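You operate a simulated robot arm through the tools that you are given. There is no shell and no other tool. Be economical: measure what you need, move in short steps, check, and stop when the job is done.

You are at the controls of a simulated two-armed robot. One attempt, no reset.

## Task
Clear the blocked hose: pull the paper wad out of the blue cuff.
Fine: switch off first; hold the cuff with the other hand; the wad goes in the black tub; switch on once it is out of the cuff, wait for the green lamp, then switch off.

Only the result counts: the job must be done as asked and must still hold three seconds after the hand-in. Knocking over, shifting, dropping, spilling or breaking anything else fails it.

## Robot
Two 7-joint arms with two-finger parallel grippers on one trunk, on a base that drives. Base frame: it is fixed to the floor where the robot stands at the start and does not move with it; the origin is under the middle of the robot, x ahead of it, y to its left, z up. Units: m, rad, N and s.
The left shoulder is at the start at [-0.109, 0.119, 0.729], the right one opposite. With the tool pointing down near the work surface each hand reaches from about 0.1 to 0.3 m from the robot's upright axis, wherever it stands, measured 20 degrees to its own side. Places, roughly: blue cuff (7x6x14 cm) [0.3, 0, 0.5]; green switch [1, 0.3, 0.8]; vacuum head [0.6, -0.1, 0.5]; vacuum switch [0.6, 0, 0.6]. Payload 3.43 kg a hand.
The TCP of each hand is the grasp point between the finger pads, 0.03 m short of the fingertips. In the tool frame z runs along the fingers and y along their closing line. The gripper opens to 0.094 m. The fingers are 0.028 m wide and 0.01 m thick; the gripper's body (0.05 by 0.096 m) begins 0.055 m behind the TCP.
Orientation is told as [roll, pitch, yaw] about the base's x, y, z axes, in that order, counted from this pose: with the fingers straight down and closing along the base's y, the tool's x points along the base's -x, its y along +y and its z along -z.

## Interface
- The arms move only by the tool jog_arm. It takes "left_targets", "right_targets" or both (then of equal length, played together; a hand with none holds still); each is a list of rows, each a list of 7 numbers: the closure, from 0 (fully open) to 1 (shut), then the shift along the tool's x, y, z in m, then the turn, a rotation vector about the tool's x, y, z in degrees. In form: [[grip, tx, ty, tz, wx, wy, wz], ...]. A call has 1 to 8 rows; each row shifts and turns the commanded pose from where the row before left it, along the tool's axes as they then stand. A row lasts 0.2 s, in which the tool goes at most 0.05 m and 0.15 rad; a call with a longer step from one row to the next is refused whole, and so is a gripper value outside its range. Where a pose cannot be reached the arm comes as near as it can. A force on the tool above 40 N (or 10 N above the force at the start of the call, whichever is more), or a blocked arm, ends the call early, and 0.2 s more pass. Each finger travels about 0.153 m/s and halts on what it meets, pressing with about 28 N; the grip force reading is that of the motor and also rises with nothing between the fingers. The clock runs only during rows and for 0.2 s after the last one: add rows that do not move to give the fingers time. It gives the time, the measured TCP pose, the force on the tool (base axes), the opening and the grip force at its end, in the units of the frame above (readings bear some noise), with the torque about the TCP (base axes, N m) and any sound that the robot's microphone picked up.
- Cameras (640 x 400 px; columns grow to the right, rows downward): "scene" is now at [0.021, -0.0079, 1.4146]; the picture's right is [-0.13, -0.99, 0.00], its down [-0.91, 0.12, -0.40] and it looks along [0.39, -0.05, -0.92] (base axes); focal length 277 px, centre (320, 200). "left" rides on the left gripper at [0.076, -0.014, -0.102] in its tool frame; the picture's right is [0.18, 0.98, 0.00], its down [-0.75, 0.14, -0.64] and it looks along [-0.63, 0.12, 0.77] (tool axes); focal length 243 px, centre (320, 200). "right" rides on the right gripper at [0.076, 0.014, -0.102] in its tool frame; the picture's right is [-0.18, 0.98, 0.00], its down [-0.75, -0.14, -0.64] and it looks along [-0.63, -0.12, 0.77] (tool axes); focal length 243 px, centre (320, 200).
- get_image(camera): a new picture of that camera. No time passes.
- move_column(by): slides the trunk up (or, below 0, down) by that many m; the arms and the scene camera ride with it, the base frame stays. It gives what a move gives, with no picture.
- roll_base(legs): drives the robot by 1 to 6 legs, each [ahead, left, turn to the left] in m, m and rad, along the robot's own axes; the way and the turn of a leg run together, so that a leg with both is an arc; at most 1.5 m and 3.142 rad a leg. The arms and the cameras ride along, it lands a little off, and it stops where it bumps. It gives what a move gives.
- pan_tilt(pan, tilt): turns the head with the scene camera to pan (to the left, within 2.496 rad either way) and tilt (down, from -0.506 to 1.204), counted from straight ahead of the robot. It gives what a move gives.
- probe_pixels(camera, pixels): there is no depth. For up to 12 entries [column, row, z] of the newest picture of that camera ("zoom" is the newest enlarged one), the place [x, y] in the base frame at which the ray of that pixel passes the height z, good to about 0.003 m. No time passes.
- close_up(camera, box): a new picture of the part [left, top, right, bottom] of that camera's present view, enlarged. No time passes.
- hand_in(): hands the job in; it is judged then, once.

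Work in short steps. Measure before you move; look again where a grasp or a placing could have gone wrong, and mend it. You have 80 turns and 78 pictures in all, those below and enlarged ones among them. Open the grippers and draw the arms clear of the work before you hand the job in, unless the task says otherwise; then end with one line.

The tools are called after "Request:" as a command line: name --argument value ..., lists and objects as JSON in quotes. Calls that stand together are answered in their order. jog_arm: Moves the arms, as the interface text tells. Its arguments: {"type":"object","properties":{"left_targets":{"type":"array"},"right_targets":{"type":"array"}},"required":[]} The other tools are called the same way: move_column (by) slides the trunk up or down; roll_base (legs) drives the base; pan_tilt (pan, tilt) turns the head that bears the scene camera; get_image (camera) takes a picture; probe_pixels (camera, pixels) gives the place at which the rays of pixels pass given heights; close_up (camera, box) takes an enlarged picture of a part of a camera's view; hand_in () hands the job in.

At the start:

```text
clock: 0.0
left_tcp_pos: [0.4007, 0.1537, 0.8971]
left_ee_rot: [0.0, -0.001, -0.001]
left_contact_force: [0.3, 0.8, -0.5]
left_torque: [-0.01, 0.03, 0.0]
left_width: 0.094
left_gripper_force: 0.1
right_tcp_pos: [0.3187, -0.1747, 0.9364]
right_ee_rot: [0.001, -0.001, 0.001]
right_contact_force: [-0.7, 0.4, 0.3]
right_torque: [-0.02, 0.02, -0.01]
right_width: 0.094
right_gripper_force: 0.1
trunk travel left (down, up): [-0.15, 0.185]
robot x, y, heading: [-0.0026, -0.0006, 0.005]
head pan, tilt: [-0.133, 1.161]
```

scene: 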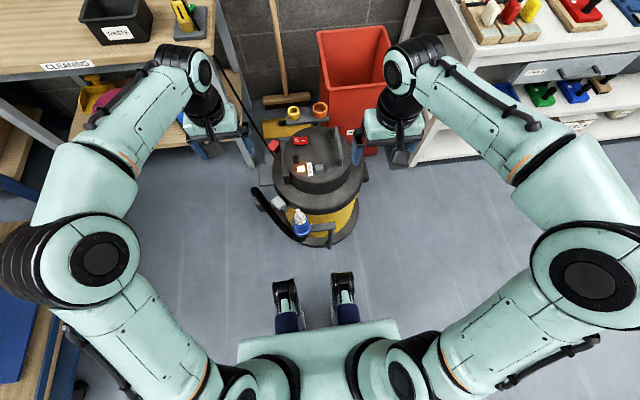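
right: 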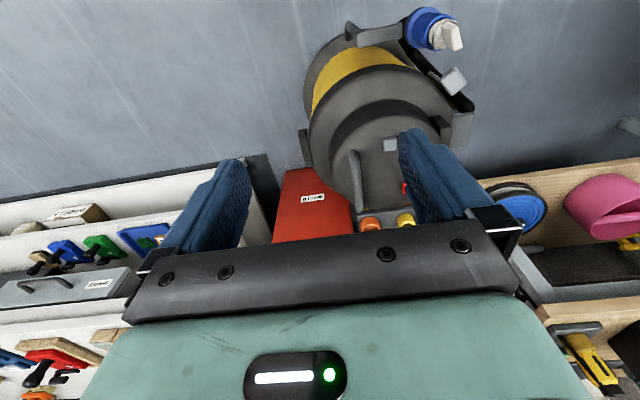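
left: 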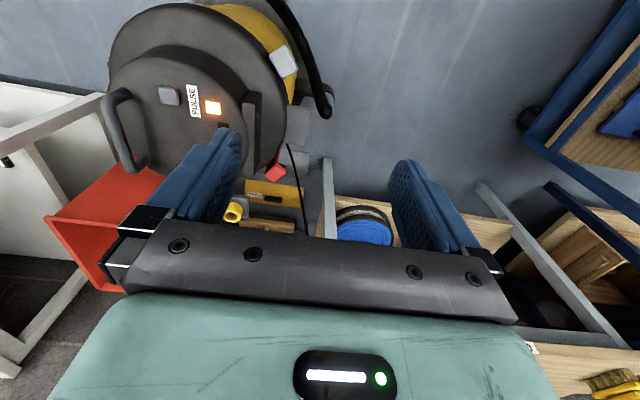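

The vacuum shows near (315,180) in the scene picture, the cuff near (302,222). I enlarge the vacuum and the bench area with the tub.

Request:
close_up --camera "scene" --box '[230, 110, 390, 260]'

Request:
close_up --camera "scene" --box '[0, 0, 260, 160]'

Request:
close_up --camera "right" --box '[280, 0, 500, 240]'

```text
2.67 times, centred on (310, 185) of scene
```

zoom: 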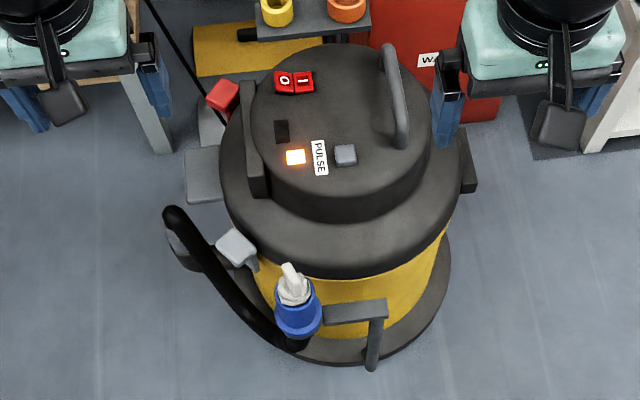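

```text
2.46 times, centred on (130, 80) of scene
```

zoom: 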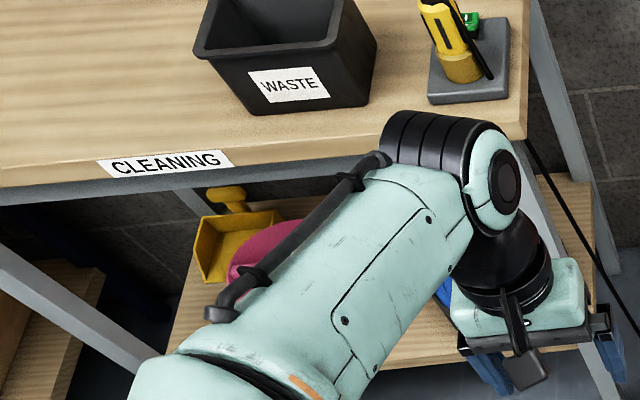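

```text
1.67 times, centred on (390, 120) of right
```

zoom: 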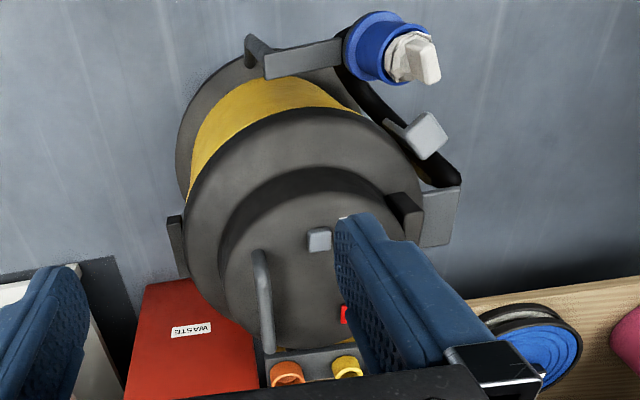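

The rocker O/I is at about scene (300,140), amber lamp lit at (301,169), and the wad sticks up out of the cuff at (299,212). I enlarge more and probe positions.

Request:
close_up --camera "scene" --box '[280, 125, 344, 180]'

Request:
close_up --camera "scene" --box '[250, 180, 350, 250]'

Request:
probe_pixels --camera "scene" --pixels '[[296, 140, 0.6], [304, 140, 0.6], [301, 169, 0.6], [296, 159, 0.6], [319, 168, 0.6], [299, 211, 0.6], [302, 222, 0.55], [120, 20, 0.8], [120, 20, 0.9], [325, 227, 0.55]]'

Request:
close_up --camera "left" --box '[100, 0, 340, 200]'

```text
7.27 times, centred on (312, 152) of scene
```

zoom: 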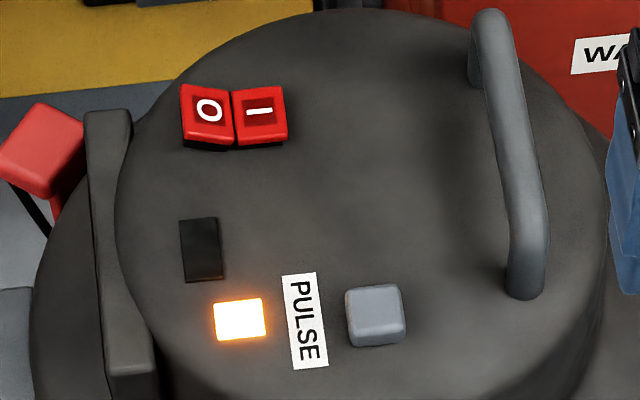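

```text
5.71 times, centred on (300, 215) of scene
```

zoom: 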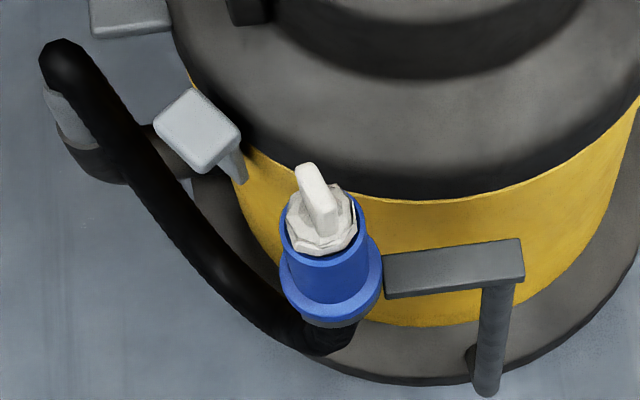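

```text
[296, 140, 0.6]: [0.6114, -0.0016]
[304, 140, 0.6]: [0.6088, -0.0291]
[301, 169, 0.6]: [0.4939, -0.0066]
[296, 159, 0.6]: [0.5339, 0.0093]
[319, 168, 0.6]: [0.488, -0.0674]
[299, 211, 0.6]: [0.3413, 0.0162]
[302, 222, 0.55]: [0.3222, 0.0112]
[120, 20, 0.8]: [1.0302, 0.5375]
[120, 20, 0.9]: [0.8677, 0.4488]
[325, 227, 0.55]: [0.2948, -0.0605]
```

```text
2.00 times, centred on (220, 100) of left
```

zoom: 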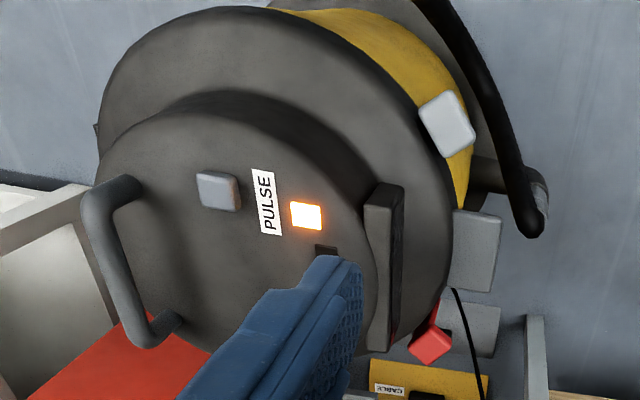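

The O half is to the left (+y) near (0.61,0). I triangulate heights using the right camera and see where my own base ends.

Request:
probe_pixels --camera "right" --pixels '[[390, 145, 0.58], [390, 145, 0.62], [455, 40, 0.56], [455, 40, 0.6], [455, 40, 0.64], [430, 30, 0.55], [420, 10, 0.5], [453, 82, 0.5], [453, 82, 0.56]]'

Request:
probe_pixels --camera "scene" --pixels '[[319, 168, 0.58], [319, 168, 0.62], [298, 209, 0.56], [298, 209, 0.6], [298, 209, 0.64], [281, 200, 0.5], [281, 200, 0.56], [342, 272, 0.1], [342, 272, 0.3], [320, 330, 0.3], [320, 247, 0.05], [306, 245, 0.05]]'

Request:
probe_pixels --camera "left" --pixels '[[168, 95, 0.58], [168, 95, 0.62], [213, 107, 0.58], [213, 107, 0.62], [284, 60, 0.5], [284, 60, 0.56], [275, 171, 0.4]]'

Request:
pan_tilt --pan 0.0 --tilt 0.75

Request:
get_image --camera "scene"

```text
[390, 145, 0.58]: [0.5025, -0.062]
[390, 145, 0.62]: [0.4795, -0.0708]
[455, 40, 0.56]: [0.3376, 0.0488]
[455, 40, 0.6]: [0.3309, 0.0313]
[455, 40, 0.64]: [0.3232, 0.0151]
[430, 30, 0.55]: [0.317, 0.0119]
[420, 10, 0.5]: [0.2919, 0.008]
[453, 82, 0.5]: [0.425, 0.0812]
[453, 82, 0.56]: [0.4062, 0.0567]
```

```text
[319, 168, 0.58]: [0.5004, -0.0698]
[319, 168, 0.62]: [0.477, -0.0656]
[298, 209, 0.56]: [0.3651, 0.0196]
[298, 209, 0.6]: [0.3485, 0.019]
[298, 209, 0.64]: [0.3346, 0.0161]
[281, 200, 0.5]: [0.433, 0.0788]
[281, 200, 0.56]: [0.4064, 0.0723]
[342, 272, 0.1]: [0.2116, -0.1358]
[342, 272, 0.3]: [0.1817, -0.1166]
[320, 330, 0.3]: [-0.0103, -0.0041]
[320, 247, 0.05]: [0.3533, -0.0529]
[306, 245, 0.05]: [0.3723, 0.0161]
```

```text
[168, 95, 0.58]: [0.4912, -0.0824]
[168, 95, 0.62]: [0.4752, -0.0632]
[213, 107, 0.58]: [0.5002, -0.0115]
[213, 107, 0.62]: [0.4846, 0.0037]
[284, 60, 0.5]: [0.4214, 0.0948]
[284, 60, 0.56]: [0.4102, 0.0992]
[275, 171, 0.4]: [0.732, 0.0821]
```

```text
clock: 0.9
left_tcp_pos: [0.4009, 0.1531, 0.8961]
left_ee_rot: [0.0, 0.0, 0.001]
left_contact_force: [-0.4, -0.1, -1.3]
left_torque: [-0.03, -0.02, -0.01]
left_width: 0.0942
left_gripper_force: 0.2
right_tcp_pos: [0.3192, -0.1753, 0.9372]
right_ee_rot: [0.0, 0.001, 0.0]
right_contact_force: [-0.2, 0.6, 0.4]
right_torque: [0.01, -0.01, 0.01]
right_width: 0.0942
right_gripper_force: 0.1
trunk travel left (down, up): [-0.15, 0.185]
robot x, y, heading: [0.0015, 0.0012, -0.001]
head pan, tilt: [0.0, 0.75]
```

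```text
68 pictures are left
```

scene: 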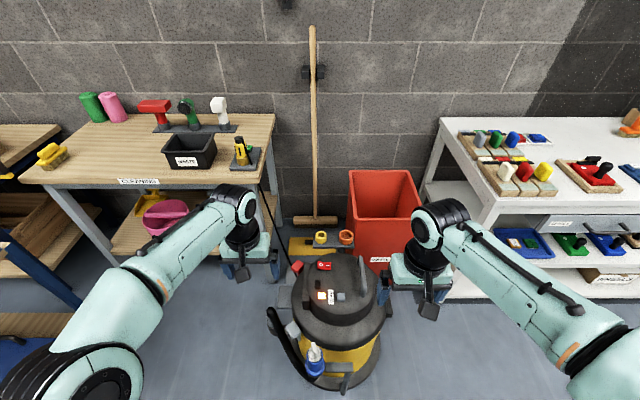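

The black WASTE tub stands on the left bench at (190,150); a red bin is also labelled. I zoom on the cuff and tub in this view and probe the tub.

Request:
close_up --camera "scene" --box '[265, 320, 385, 395]'

Request:
close_up --camera "scene" --box '[130, 80, 290, 180]'

Request:
probe_pixels --camera "scene" --pixels '[[170, 168, 0.8], [210, 168, 0.8], [162, 143, 0.88], [215, 143, 0.88], [205, 130, 0.88], [120, 183, 0.8], [259, 168, 0.8], [312, 222, 0.0], [315, 347, 0.635]]'

```text
5.33 times, centred on (325, 358) of scene
```

zoom: 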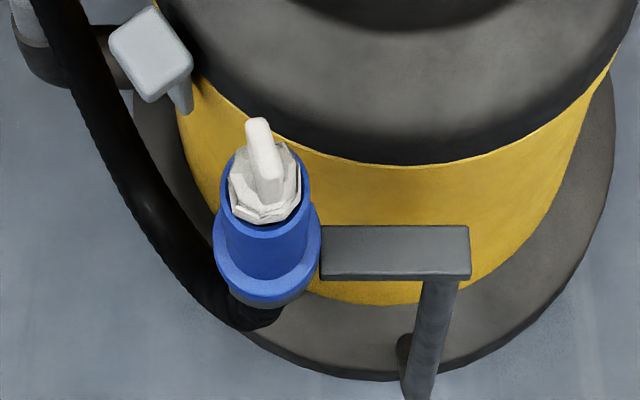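

```text
4.00 times, centred on (210, 130) of scene
```

zoom: 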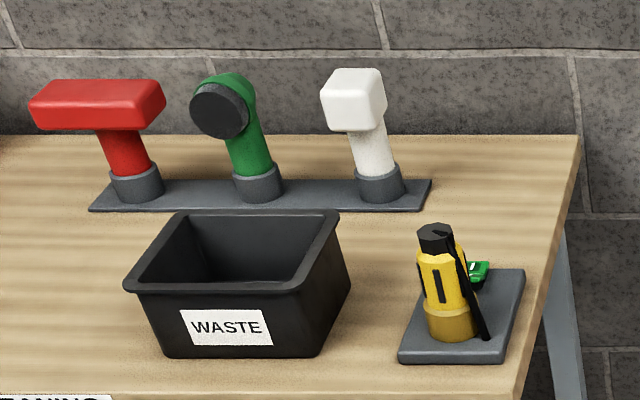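

```text
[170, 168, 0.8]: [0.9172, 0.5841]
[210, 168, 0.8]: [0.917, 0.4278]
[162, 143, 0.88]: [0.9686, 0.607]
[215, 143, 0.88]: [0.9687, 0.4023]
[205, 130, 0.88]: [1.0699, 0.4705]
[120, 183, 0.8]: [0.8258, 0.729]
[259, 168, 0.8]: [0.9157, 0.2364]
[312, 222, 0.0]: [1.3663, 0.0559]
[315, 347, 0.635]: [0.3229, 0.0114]
```

Wad tab tip about (0.325,0.015,0.635), cuff axis near (0.32,0.01), O half near (0.605,0.0,0.61). I shut the left gripper and test its forward reach at height.

Request:
jog_arm --left_targets '[[1, -0.04, -0.03, 0, 0, 0, 0], [1, -0.04, -0.03, 0, 0, 0, 0], [1, -0.04, -0.03, 0.02, 0, 0, 0], [1, -0.04, -0.03, 0.02, 0, 0, 0], [1, -0.04, -0.03, 0.02, 0, 0, 0]]'

```text
refused: row 3 steps farther than a row can; nothing moved
```

Row 3 is too long by a hair; I shorten the steps.

Request:
jog_arm --left_targets '[[1, -0.035, -0.025, 0, 0, 0, 0], [1, -0.035, -0.025, 0, 0, 0, 0], [1, -0.035, -0.025, 0.02, 0, 0, 0], [1, -0.035, -0.025, 0.02, 0, 0, 0], [1, -0.035, -0.025, 0.02, 0, 0, 0], [1, -0.03, -0.025, 0.02, 0, 0, 0]]'

```text
clock: 2.3
left_tcp_pos: [0.5111, 0.0487, 0.8273]
left_ee_rot: [0.0, 0.002, 0.001]
left_contact_force: [-0.1, 0.4, -1.1]
left_torque: [0.01, -0.01, 0.0]
left_width: 0.0
left_gripper_force: 27.9
left hand out of reach, approached as far as the arm can: row 3, 4, 5, 6
right_tcp_pos: [0.3168, -0.1748, 0.9368]
right_ee_rot: [0.0, -0.002, -0.001]
right_contact_force: [0.1, 0.0, 0.4]
right_torque: [-0.02, -0.01, 0.01]
right_width: 0.094
right_gripper_force: 0.0
trunk travel left (down, up): [-0.15, 0.185]
robot x, y, heading: [-0.0036, 0.0, 0.001]
head pan, tilt: [0.0, 0.75]
```

Reach ends near x 0.51 at this height. I look straight down to see the clearance between my base and the vacuum before driving.

Request:
pan_tilt --pan 0.0 --tilt 1.2

Request:
get_image --camera "scene"

Request:
get_image --camera "left"

```text
clock: 3.2
left_tcp_pos: [0.5113, 0.0478, 0.8279]
left_ee_rot: [0.001, 0.0, 0.0]
left_contact_force: [0.1, -0.4, 0.5]
left_torque: [-0.01, 0.01, -0.03]
left_width: 0.0001
left_gripper_force: 28.3
right_tcp_pos: [0.3192, -0.1745, 0.9374]
right_ee_rot: [0.002, 0.0, 0.0]
right_contact_force: [-1.1, 0.2, 0.3]
right_torque: [0.02, -0.01, 0.03]
right_width: 0.094
right_gripper_force: 0.0
trunk travel left (down, up): [-0.15, 0.185]
robot x, y, heading: [-0.0005, -0.0014, 0.001]
head pan, tilt: [0.0, 1.201]
```

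```text
65 pictures are left
```

scene: 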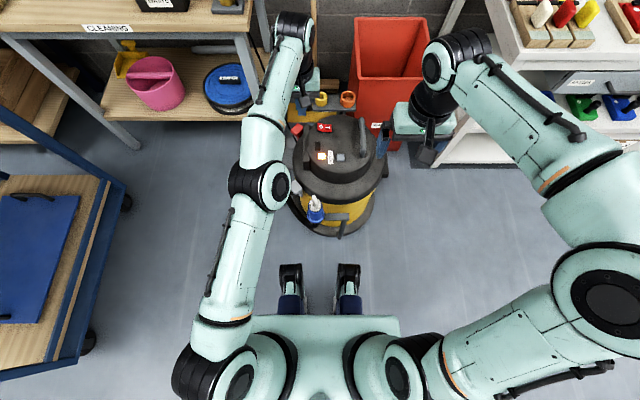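

```text
64 pictures are left
```

left: 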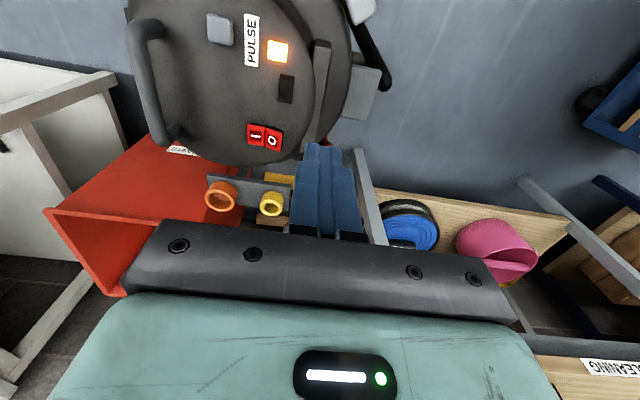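

The feet end at x≈0.23 and the vacuum's foot begins about x≈0.34, so I drive 0.07 ahead and lower the trunk 0.10, with the left hand at z≈0.73, still clear of the lid.

Request:
roll_base --legs '[[0.07, 0, 0]]'

Request:
move_column --by -0.1

Request:
get_image --camera "scene"

Request:
get_image --camera "left"

```text
clock: 4.3
left_tcp_pos: [0.5806, 0.0483, 0.8272]
left_ee_rot: [0.001, -0.001, 0.001]
left_contact_force: [0.3, 0.6, 0.0]
left_torque: [0.03, -0.02, -0.01]
left_width: 0.0
left_gripper_force: 28.1
right_tcp_pos: [0.3862, -0.1754, 0.9364]
right_ee_rot: [0.0, -0.001, 0.001]
right_contact_force: [0.2, 0.6, 0.7]
right_torque: [-0.02, -0.02, -0.01]
right_width: 0.0941
right_gripper_force: 0.2
trunk travel left (down, up): [-0.15, 0.185]
robot x, y, heading: [0.0671, 0.0011, 0.0]
head pan, tilt: [0.0, 1.201]
stopped in leg 1: the robot was blocked; the commanded pose is now the measured one
```

```text
clock: 5.6
left_tcp_pos: [0.5799, 0.0476, 0.7267]
left_ee_rot: [0.0, -0.001, 0.001]
left_contact_force: [-0.2, -0.4, -0.2]
left_torque: [0.0, 0.01, 0.03]
left_width: 0.0
left_gripper_force: 28.6
right_tcp_pos: [0.3869, -0.1746, 0.8363]
right_ee_rot: [-0.001, 0.001, 0.002]
right_contact_force: [0.2, -0.4, -0.8]
right_torque: [0.01, -0.02, 0.03]
right_width: 0.0938
right_gripper_force: 0.1
trunk travel left (down, up): [-0.05, 0.285]
robot x, y, heading: [0.0684, 0.0003, 0.001]
head pan, tilt: [0.0, 1.201]
```

```text
63 pictures are left
```

scene: 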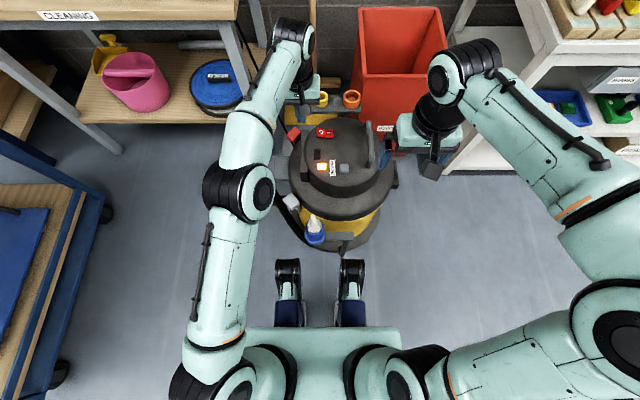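

```text
62 pictures are left
```

left: 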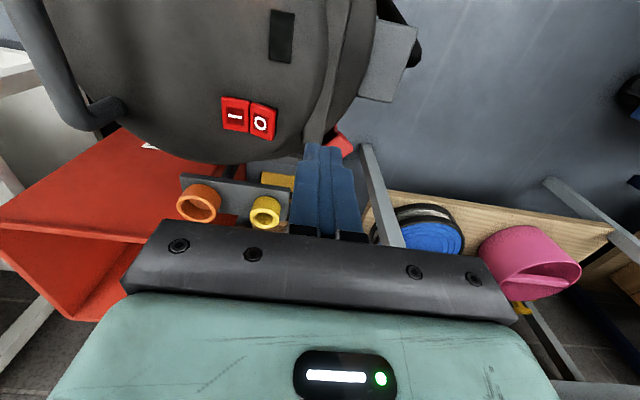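

The base reported a block at 0.067 m; I check by probing whether the vacuum has shifted (rocker, pulse button).

Request:
roll_base --legs '[[-0.012, 0, 0]]'

Request:
close_up --camera "scene" --box '[270, 110, 400, 260]'

Request:
get_image --camera "left"

Request:
probe_pixels --camera "left" --pixels '[[261, 123, 0.6], [261, 123, 0.615], [235, 114, 0.6], [235, 114, 0.615], [281, 35, 0.6]]'

```text
clock: 6.4
left_tcp_pos: [0.568, 0.0471, 0.7281]
left_ee_rot: [0.0, 0.0, -0.001]
left_contact_force: [-0.2, -0.2, 0.0]
left_torque: [0.0, -0.04, 0.0]
left_width: 0.0001
left_gripper_force: 28.1
right_tcp_pos: [0.3739, -0.1766, 0.8363]
right_ee_rot: [0.001, -0.001, 0.0]
right_contact_force: [-1.0, -0.5, -0.5]
right_torque: [0.03, 0.0, 0.04]
right_width: 0.0941
right_gripper_force: 0.1
trunk travel left (down, up): [-0.05, 0.285]
robot x, y, heading: [0.0512, -0.001, 0.001]
head pan, tilt: [0.0, 1.201]
```

```text
2.67 times, centred on (335, 185) of scene
```

zoom: 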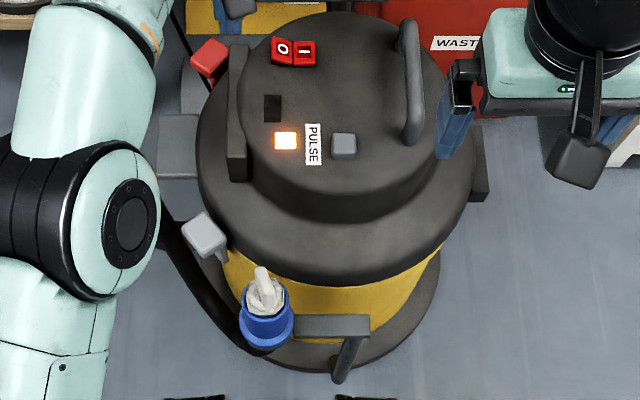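

```text
60 pictures are left
```

left: 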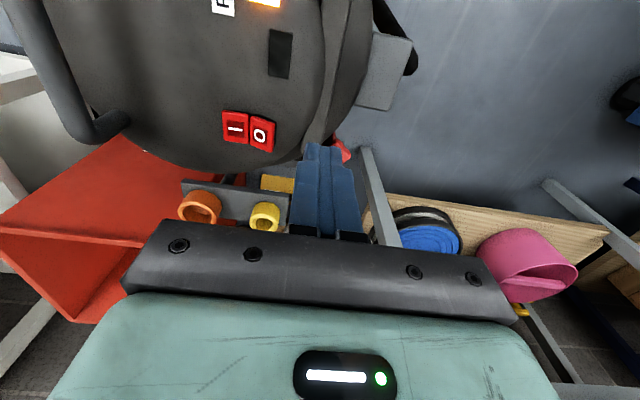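

```text
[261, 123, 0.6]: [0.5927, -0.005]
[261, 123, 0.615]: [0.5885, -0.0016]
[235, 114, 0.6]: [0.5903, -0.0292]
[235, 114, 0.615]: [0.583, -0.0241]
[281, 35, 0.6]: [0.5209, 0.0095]
```

I re-probe with the newest pixels: O at (261,134), I at (235,127), pulse in the zoom at (344,146).

Request:
probe_pixels --camera "left" --pixels '[[261, 134, 0.58], [261, 134, 0.6], [261, 134, 0.62], [235, 127, 0.6], [235, 127, 0.62]]'

Request:
probe_pixels --camera "zoom" --pixels '[[282, 49, 0.58], [282, 49, 0.6], [282, 49, 0.62], [304, 50, 0.6], [344, 145, 0.58], [344, 145, 0.62], [262, 272, 0.64], [262, 272, 0.62], [266, 305, 0.57]]'

```text
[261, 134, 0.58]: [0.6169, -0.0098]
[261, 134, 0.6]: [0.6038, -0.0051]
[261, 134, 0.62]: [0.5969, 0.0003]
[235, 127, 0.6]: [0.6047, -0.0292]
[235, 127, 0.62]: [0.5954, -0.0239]
```

```text
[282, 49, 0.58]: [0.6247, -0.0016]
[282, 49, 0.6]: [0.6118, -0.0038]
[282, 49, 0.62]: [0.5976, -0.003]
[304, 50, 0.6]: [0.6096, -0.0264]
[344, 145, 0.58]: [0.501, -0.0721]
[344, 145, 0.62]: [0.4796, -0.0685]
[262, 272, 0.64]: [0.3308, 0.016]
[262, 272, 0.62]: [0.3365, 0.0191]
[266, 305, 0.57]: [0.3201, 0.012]
```

No shift of the vacuum. The O half is at about (0.60,−0.003,0.615); I tilt the left hand 25° forward for reach and come above O at z≈0.675.

Request:
jog_arm --left_targets '[[1, 0, 0, 0, 0, -8.3, 0], [1, 0, 0, 0, 0, -8.3, 0], [1, 0, 0, 0, 0, -8.4, 0], [1, -0.003, -0.022, 0.03, 0, 0, 0], [1, -0.003, -0.022, 0.033, 0, 0, 0], [1, 0, 0, 0, 0, 0, 0]]'

Request:
close_up --camera "scene" --box '[270, 90, 370, 170]'

Request:
get_image --camera "left"

```text
clock: 7.8
left_tcp_pos: [0.5987, 0.0025, 0.673]
left_ee_rot: [0.001, -0.437, -0.001]
left_contact_force: [0.5, 0.2, -0.7]
left_torque: [-0.01, -0.01, 0.02]
left_width: 0.0
left_gripper_force: 27.8
right_tcp_pos: [0.3746, -0.175, 0.8358]
right_ee_rot: [0.002, 0.0, 0.002]
right_contact_force: [0.3, -0.3, 0.6]
right_torque: [0.0, 0.03, 0.0]
right_width: 0.0938
right_gripper_force: 0.0
trunk travel left (down, up): [-0.05, 0.285]
robot x, y, heading: [0.0576, -0.0004, 0.001]
head pan, tilt: [0.0, 1.201]
```

```text
5.00 times, centred on (320, 130) of scene
```

zoom: 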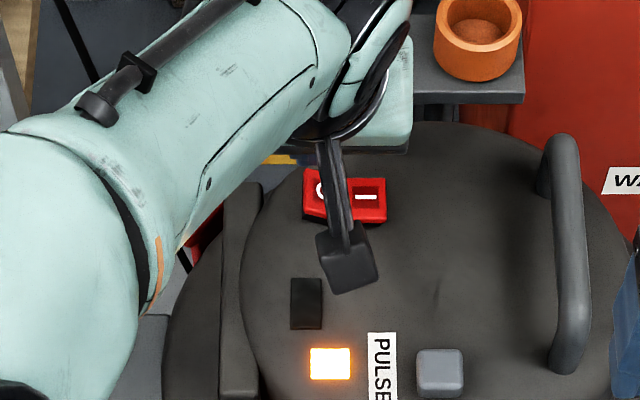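

```text
58 pictures are left
```

left: 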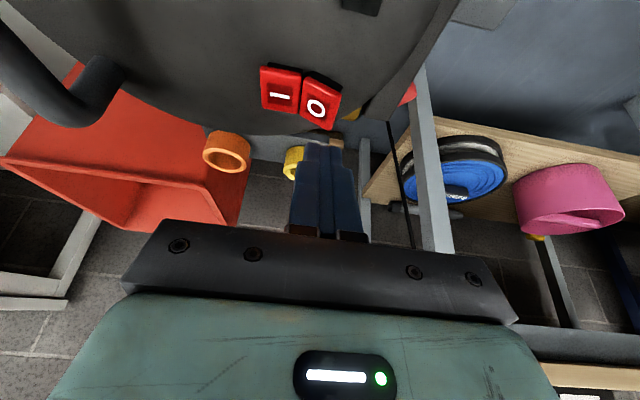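

Fingertips stand just short of the O key. I descend straight in small rows and watch the force.

Request:
jog_arm --left_targets '[[1, 0.0042, 0, 0.0091, 0, 0, 0], [1, 0.0042, 0, 0.0091, 0, 0, 0], [1, 0.0021, 0, 0.0045, 0, 0, 0]]'

Request:
close_up --camera "scene" --box '[270, 90, 370, 170]'

```text
clock: 8.6
left_tcp_pos: [0.5984, 0.0036, 0.6485]
left_ee_rot: [0.0, -0.438, 0.002]
left_contact_force: [-0.3, -1.0, 0.5]
left_torque: [0.01, 0.01, -0.01]
left_width: 0.0
left_gripper_force: 28.3
right_tcp_pos: [0.3743, -0.1763, 0.8361]
right_ee_rot: [0.0, 0.0, -0.001]
right_contact_force: [0.0, -0.6, -0.5]
right_torque: [-0.01, -0.01, 0.01]
right_width: 0.0942
right_gripper_force: 0.1
trunk travel left (down, up): [-0.05, 0.285]
robot x, y, heading: [0.0553, 0.0005, -0.004]
head pan, tilt: [0.0, 1.201]
heard: click
```

```text
5.00 times, centred on (320, 130) of scene
```

zoom: 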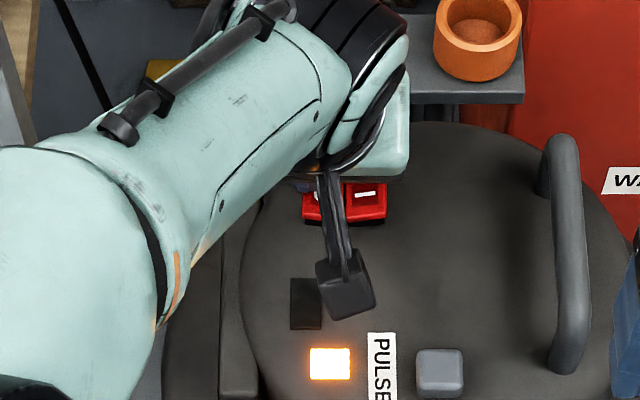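

A click was heard; the amber lamp still glows. I rise off the key and inspect the rocker's state.

Request:
jog_arm --left_targets '[[1, -0.0126, 0, -0.0273, 0, 0, 0], [1, -0.0126, 0, -0.0273, 0, 0, 0], [1, 0.02, 0.04, 0, 0, 0, 0], [1, 0.02, 0.04, 0, 0, 0, 0]]'

Request:
close_up --camera "scene" --box '[280, 90, 360, 170]'

```text
clock: 9.6
left_tcp_pos: [0.5631, 0.0832, 0.6913]
left_ee_rot: [0.001, -0.437, -0.002]
left_contact_force: [-0.1, 0.8, -0.6]
left_torque: [-0.02, 0.0, -0.02]
left_width: 0.0002
left_gripper_force: 28.1
right_tcp_pos: [0.3743, -0.1754, 0.8366]
right_ee_rot: [0.0, -0.001, 0.0]
right_contact_force: [-0.3, -0.4, 0.5]
right_torque: [-0.05, -0.02, 0.0]
right_width: 0.0941
right_gripper_force: 0.2
trunk travel left (down, up): [-0.05, 0.285]
robot x, y, heading: [0.0561, -0.001, -0.003]
head pan, tilt: [0.0, 1.201]
```

```text
5.00 times, centred on (320, 130) of scene
```

zoom: 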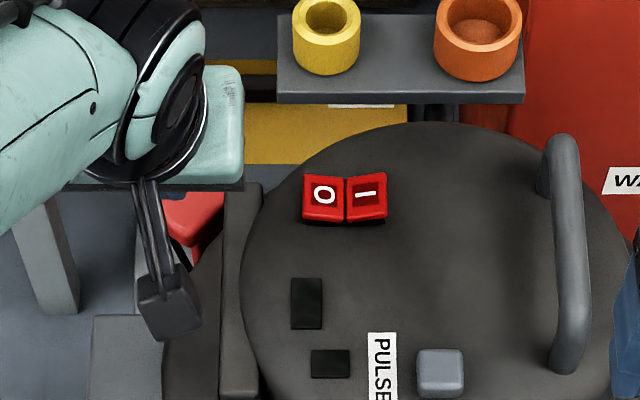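

Amber is out and O is down: switched off. Now I lift the left hand a little and back the base 0.1 m for room to work at the cuff.

Request:
jog_arm --left_targets '[[1, -0.0126, 0.02, -0.0273, 0, 0, 0], [1, -0.0126, 0.02, -0.0273, 0, 0, 0]]'

Request:
roll_base --legs '[[-0.11, 0, 0]]'

Request:
jog_arm --left_targets '[[0, 0.035, 0.02, 0, 0, 0, 8], [0, 0.035, 0.02, 0, 0, 0, 8], [0, 0.035, 0.02, 0, 0, 0, 8], [0, 0.035, 0.02, 0, 0, 0, 8], [0, 0.02, 0, 0, 0, 0, 8]]'

Request:
get_image --camera "left"

Request:
get_image --camera "scene"

```text
clock: 10.2
left_tcp_pos: [0.561, 0.1238, 0.7517]
left_ee_rot: [0.0, -0.438, -0.002]
left_contact_force: [-0.5, -0.2, -0.1]
left_torque: [0.0, -0.02, 0.0]
left_width: 0.0002
left_gripper_force: 27.3
right_tcp_pos: [0.3747, -0.1748, 0.8367]
right_ee_rot: [0.001, 0.0, -0.001]
right_contact_force: [-1.1, 0.2, 0.0]
right_torque: [0.02, 0.01, 0.0]
right_width: 0.0939
right_gripper_force: 0.1
trunk travel left (down, up): [-0.05, 0.285]
robot x, y, heading: [0.0547, -0.0009, -0.005]
head pan, tilt: [0.0, 1.201]
```

```text
clock: 11.4
left_tcp_pos: [0.4503, 0.1243, 0.7527]
left_ee_rot: [0.0, -0.437, 0.0]
left_contact_force: [-0.8, -0.4, 0.1]
left_torque: [-0.02, 0.02, 0.01]
left_width: 0.0001
left_gripper_force: 27.2
right_tcp_pos: [0.2632, -0.1753, 0.8366]
right_ee_rot: [0.0, -0.001, 0.002]
right_contact_force: [-0.2, -0.4, 0.7]
right_torque: [0.0, -0.05, 0.03]
right_width: 0.0941
right_gripper_force: 0.0
trunk travel left (down, up): [-0.05, 0.285]
robot x, y, heading: [-0.0542, -0.0009, -0.001]
head pan, tilt: [0.0, 1.201]
```

```text
clock: 12.6
left_tcp_pos: [0.3269, 0.2404, 0.6942]
left_ee_rot: [0.292, -0.33, -0.749]
left_contact_force: [0.5, 0.5, 0.6]
left_torque: [-0.03, -0.02, -0.02]
left_width: 0.0938
left_gripper_force: 0.0
right_tcp_pos: [0.2638, -0.1748, 0.8364]
right_ee_rot: [0.001, 0.0, 0.002]
right_contact_force: [0.3, 0.1, 0.1]
right_torque: [0.01, 0.0, -0.02]
right_width: 0.0936
right_gripper_force: 0.1
trunk travel left (down, up): [-0.05, 0.285]
robot x, y, heading: [-0.0533, 0.0008, -0.001]
head pan, tilt: [0.0, 1.201]
```

```text
55 pictures are left
```

left: 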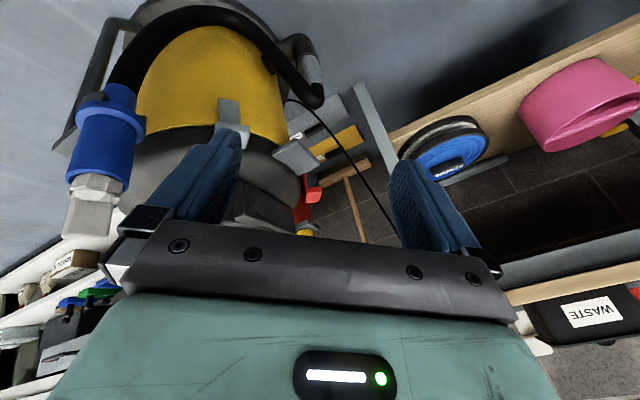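

```text
54 pictures are left
```

scene: 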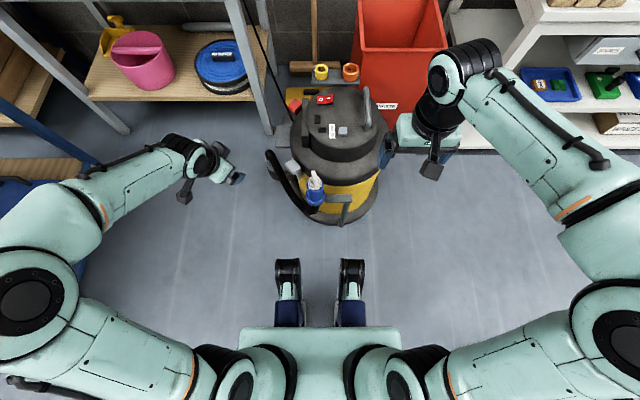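

The left camera now sees the cuff from the left side at (105,140). I enlarge it and probe its parts.

Request:
close_up --camera "left" --box '[40, 60, 200, 240]'

Request:
probe_pixels --camera "left" --pixels '[[88, 210, 0.64], [88, 210, 0.62], [97, 182, 0.57], [97, 182, 0.55], [110, 107, 0.47], [110, 107, 0.5], [110, 125, 0.5], [110, 125, 0.52]]'

Request:
close_up --camera "scene" --box '[270, 150, 370, 230]'

```text
2.22 times, centred on (120, 150) of left
```

zoom: 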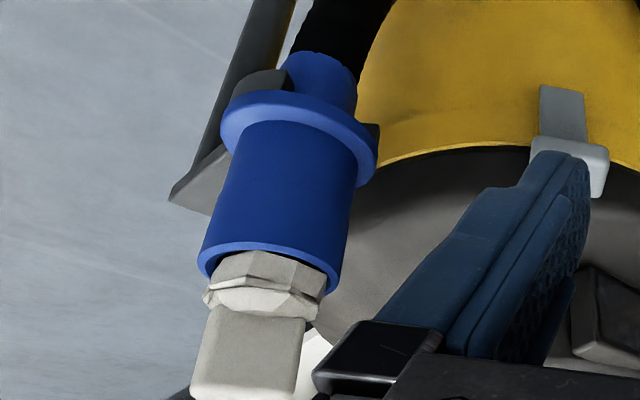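

```text
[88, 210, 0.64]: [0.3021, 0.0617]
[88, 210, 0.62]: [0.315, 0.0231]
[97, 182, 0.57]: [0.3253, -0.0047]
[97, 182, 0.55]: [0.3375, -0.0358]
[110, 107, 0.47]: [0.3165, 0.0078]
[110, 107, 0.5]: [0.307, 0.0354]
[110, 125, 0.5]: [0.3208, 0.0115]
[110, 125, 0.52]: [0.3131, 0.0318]
```

```text
5.00 times, centred on (320, 190) of scene
```

zoom: 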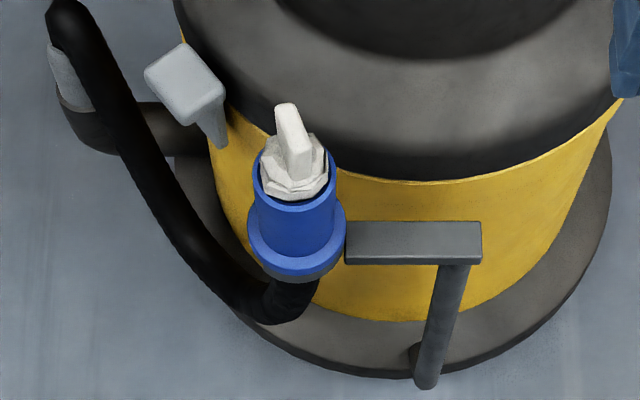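

Cuff tube (radius ≈2.6 cm) is free between z 0.49 and 0.575, axis ≈(0.318,0.012), with a tab thin in y on top. I turn the left hand to come from front-left at 45° down, opening 7 cm, and stop at a stand-off.

Request:
jog_arm --left_targets '[[0.25, 0, 0, 0, 4.4, -6.55, -0.5], [0.25, 0, 0, 0, 4.4, -6.55, -0.5], [0.25, 0, 0, 0, 4.4, -6.55, -0.5], [0.25, 0, 0, 0, 4.4, -6.55, -0.4], [0.25, 0, -0.042, 0, 0, 0, 0], [0.25, 0, -0.042, 0, 0, 0, 0], [0.25, 0, -0.042, 0, 0, 0, 0], [0.25, 0, -0.042, 0, 0, 0, 0]]'

Request:
get_image --camera "left"

Request:
get_image --camera "scene"

```text
clock: 14.4
left_tcp_pos: [0.2084, 0.1243, 0.694]
left_ee_rot: [-0.001, -0.784, -0.789]
left_contact_force: [-0.7, 1.0, 0.3]
left_torque: [0.02, 0.0, -0.01]
left_width: 0.0704
left_gripper_force: 0.1
right_tcp_pos: [0.263, -0.1755, 0.836]
right_ee_rot: [-0.001, 0.0, 0.002]
right_contact_force: [-0.1, -0.4, 0.3]
right_torque: [-0.02, 0.0, 0.04]
right_width: 0.0938
right_gripper_force: 0.1
trunk travel left (down, up): [-0.05, 0.285]
robot x, y, heading: [-0.0532, -0.0017, 0.001]
head pan, tilt: [0.0, 1.201]
```

```text
51 pictures are left
```

left: 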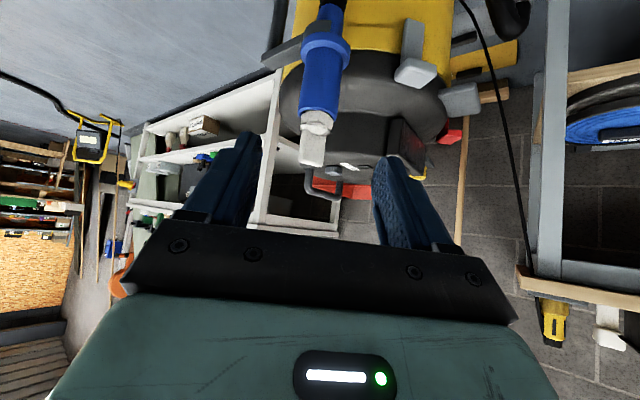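

```text
50 pictures are left
```

scene: 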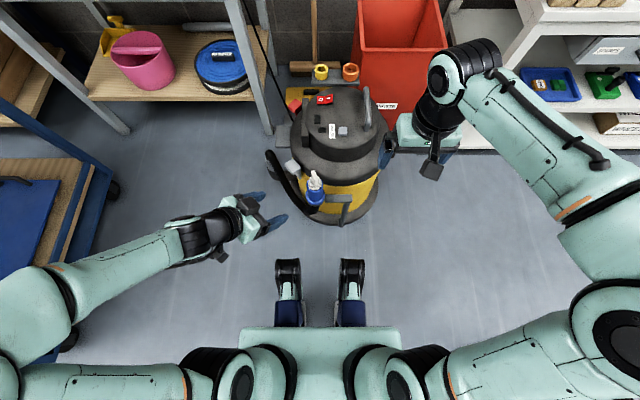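

The cuff lies between the fingers, tube at about (322,85). I probe to check its axis from here.

Request:
probe_pixels --camera "left" --pixels '[[320, 90, 0.53], [317, 108, 0.57], [312, 160, 0.635], [325, 50, 0.485], [300, 90, 0.53], [341, 90, 0.53]]'

Request:
close_up --camera "scene" --box '[280, 155, 360, 225]'

Request:
close_up --camera "left" --box '[240, 0, 420, 180]'

```text
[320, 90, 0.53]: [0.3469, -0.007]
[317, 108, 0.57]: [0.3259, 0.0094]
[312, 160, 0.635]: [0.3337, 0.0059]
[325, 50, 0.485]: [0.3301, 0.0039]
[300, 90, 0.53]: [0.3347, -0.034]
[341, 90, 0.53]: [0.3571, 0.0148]
```

```text
5.71 times, centred on (320, 190) of scene
```

zoom: 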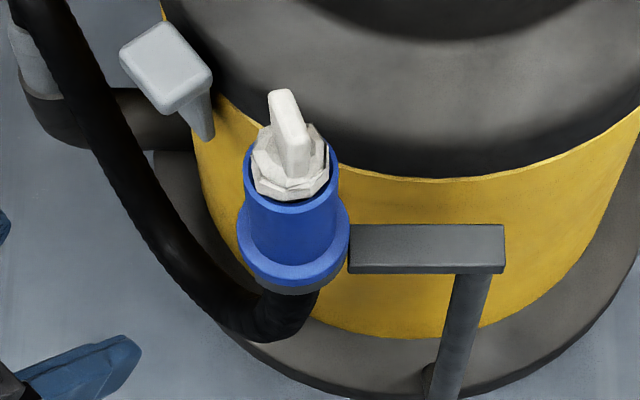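

```text
2.22 times, centred on (330, 90) of left
```

zoom: 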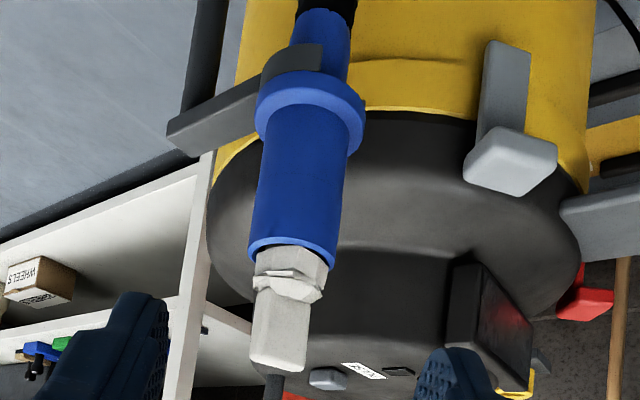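

Closing line is aligned with the cuff axis to about a millimetre. I advance 0.215 m along the fingers to the cuff tube, still open.

Request:
jog_arm --left_targets '[[0.25, 0, 0, 0.04, 0, 0, 0], [0.25, 0, 0, 0.04, 0, 0, 0], [0.25, 0, 0.001, 0.04, 0, 0, 0], [0.25, 0, 0, 0.03, 0, 0, 0]]'

Request:
close_up --camera "left" --box '[160, 0, 480, 200]'

Request:
close_up --camera "scene" --box '[270, 155, 370, 225]'

```text
clock: 15.4
left_tcp_pos: [0.2851, 0.0483, 0.5866]
left_ee_rot: [0.003, -0.785, -0.784]
left_contact_force: [-0.1, 0.1, 0.0]
left_torque: [-0.01, 0.0, 0.01]
left_width: 0.0708
left_gripper_force: 0.1
right_tcp_pos: [0.2634, -0.1758, 0.8362]
right_ee_rot: [-0.001, 0.001, 0.003]
right_contact_force: [0.6, 0.0, -0.2]
right_torque: [-0.01, 0.0, 0.02]
right_width: 0.0939
right_gripper_force: 0.1
trunk travel left (down, up): [-0.05, 0.285]
robot x, y, heading: [-0.0549, 0.0005, 0.002]
head pan, tilt: [0.0, 1.201]
```

```text
2.00 times, centred on (320, 100) of left
```

zoom: 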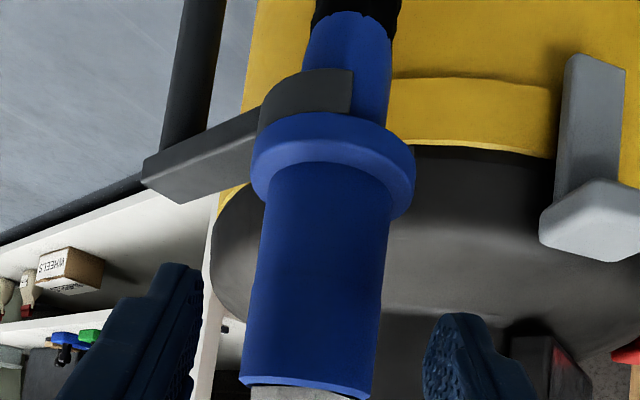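

```text
5.71 times, centred on (320, 190) of scene
```

zoom: 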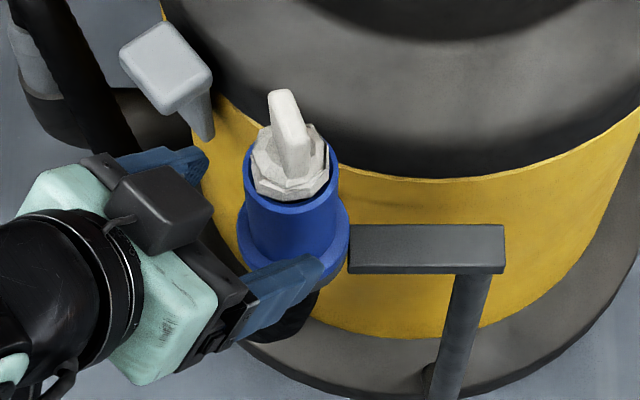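

There's a small box on top of the left gripper (zoom (160,210)) that may crowd the other hand. I look closer at both grippers before going on.

Request:
close_up --camera "scene" --box '[220, 150, 340, 260]'

Request:
close_up --camera "scene" --box '[380, 40, 480, 190]'

Request:
get_image --camera "right"

```text
3.64 times, centred on (280, 205) of scene
```

zoom: 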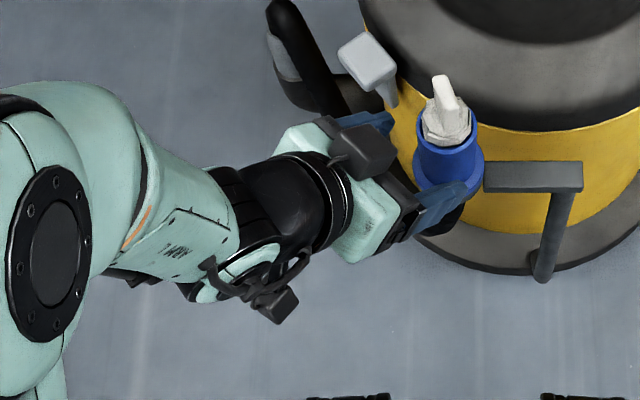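

```text
2.67 times, centred on (430, 115) of scene
```

zoom: 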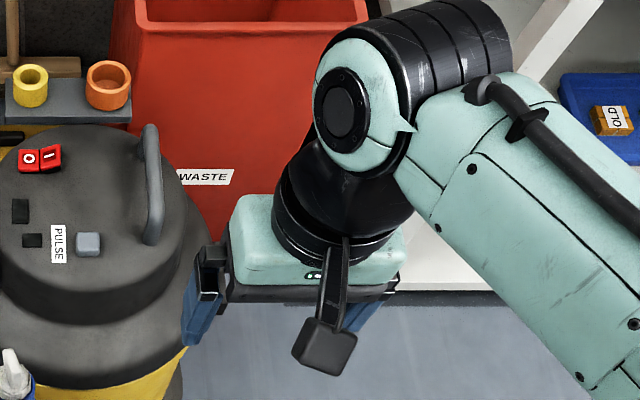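

```text
43 pictures are left
```

right: 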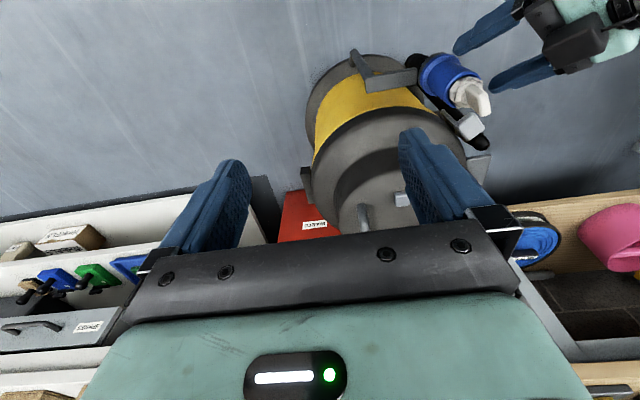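

I triangulate that box: scene (291,191), right camera (575,45).

Request:
probe_pixels --camera "right" --pixels '[[575, 45, 0.62], [575, 45, 0.65], [575, 45, 0.68], [575, 45, 0.71]]'

Request:
probe_pixels --camera "zoom" --pixels '[[320, 200, 0.62]]'

Request:
get_image --camera "scene"

Request:
probe_pixels --camera "scene" --pixels '[[291.5, 191, 0.62], [291.5, 191, 0.65], [291.5, 191, 0.68], [291.5, 191, 0.71], [267, 232, 0.6]]'

```text
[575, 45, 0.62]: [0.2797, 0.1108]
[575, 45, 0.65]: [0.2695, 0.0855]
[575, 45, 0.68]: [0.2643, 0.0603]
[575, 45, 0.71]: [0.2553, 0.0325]
```

```text
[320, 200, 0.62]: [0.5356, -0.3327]
```

```text
42 pictures are left
```

scene: 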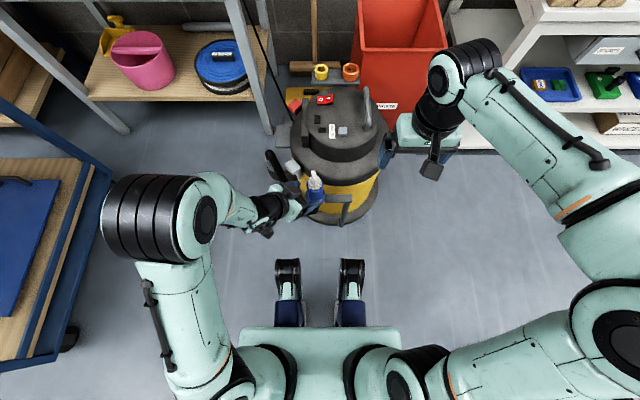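

```text
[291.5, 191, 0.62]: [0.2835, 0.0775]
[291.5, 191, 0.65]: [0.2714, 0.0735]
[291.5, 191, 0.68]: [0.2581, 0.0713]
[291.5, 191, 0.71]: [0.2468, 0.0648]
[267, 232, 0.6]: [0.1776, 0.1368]
```

The box sits ~3 cm off the gripper on top, so 45° would crowd the wad. I back off, flatten the left hand to about 20° below horizontal, and re-stage.

Request:
jog_arm --left_targets '[[0.25, 0, 0, -0.035, 0, 0, 0], [0.25, 0, 0, -0.035, 0, 0, 0], [0.25, 0, 0, 0, 0, -8.33, 0], [0.25, 0, 0, 0, 0, -8.33, 0], [0.25, 0, 0, 0, 0, -8.34, 0], [0.25, 0.034, 0, 0.011, 0, 0, 0], [0.25, 0.034, 0, 0.011, 0, 0, 0]]'

Request:
get_image --camera "left"

Request:
close_up --camera "scene" --box '[220, 150, 340, 260]'

```text
clock: 17.0
left_tcp_pos: [0.2487, 0.0879, 0.565]
left_ee_rot: [0.002, -1.225, -0.787]
left_contact_force: [0.3, 0.9, 0.1]
left_torque: [0.02, -0.01, 0.02]
left_width: 0.0703
left_gripper_force: 0.0
right_tcp_pos: [0.2639, -0.175, 0.8369]
right_ee_rot: [0.0, 0.0, 0.002]
right_contact_force: [0.1, 0.5, -0.5]
right_torque: [0.0, -0.04, -0.02]
right_width: 0.0939
right_gripper_force: 0.0
trunk travel left (down, up): [-0.05, 0.285]
robot x, y, heading: [-0.0596, 0.0012, 0.0]
head pan, tilt: [0.0, 1.201]
```

```text
41 pictures are left
```

left: 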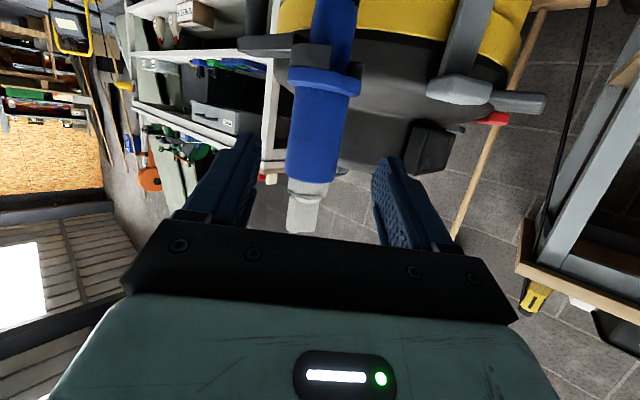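

```text
3.64 times, centred on (280, 205) of scene
```

zoom: 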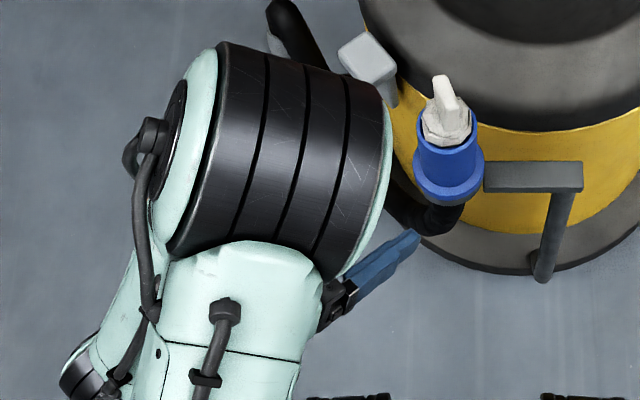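

The left elbow now hangs over the hand; I look at the full scene to judge whether it will obstruct the other hand.

Request:
get_image --camera "scene"

Request:
get_image --camera "right"

```text
39 pictures are left
```

scene: 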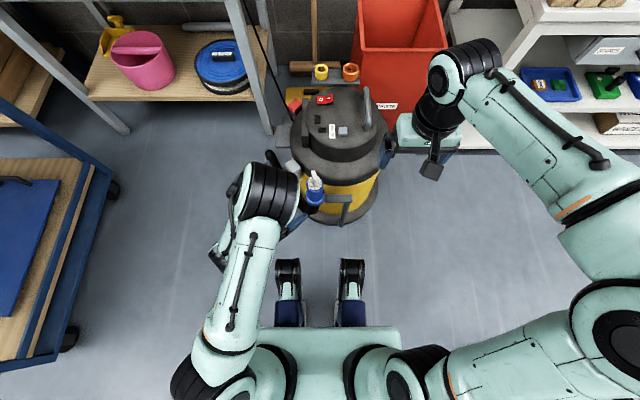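

```text
38 pictures are left
```

right: 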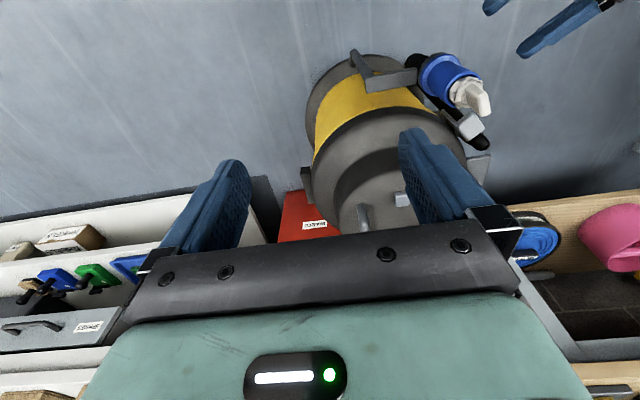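

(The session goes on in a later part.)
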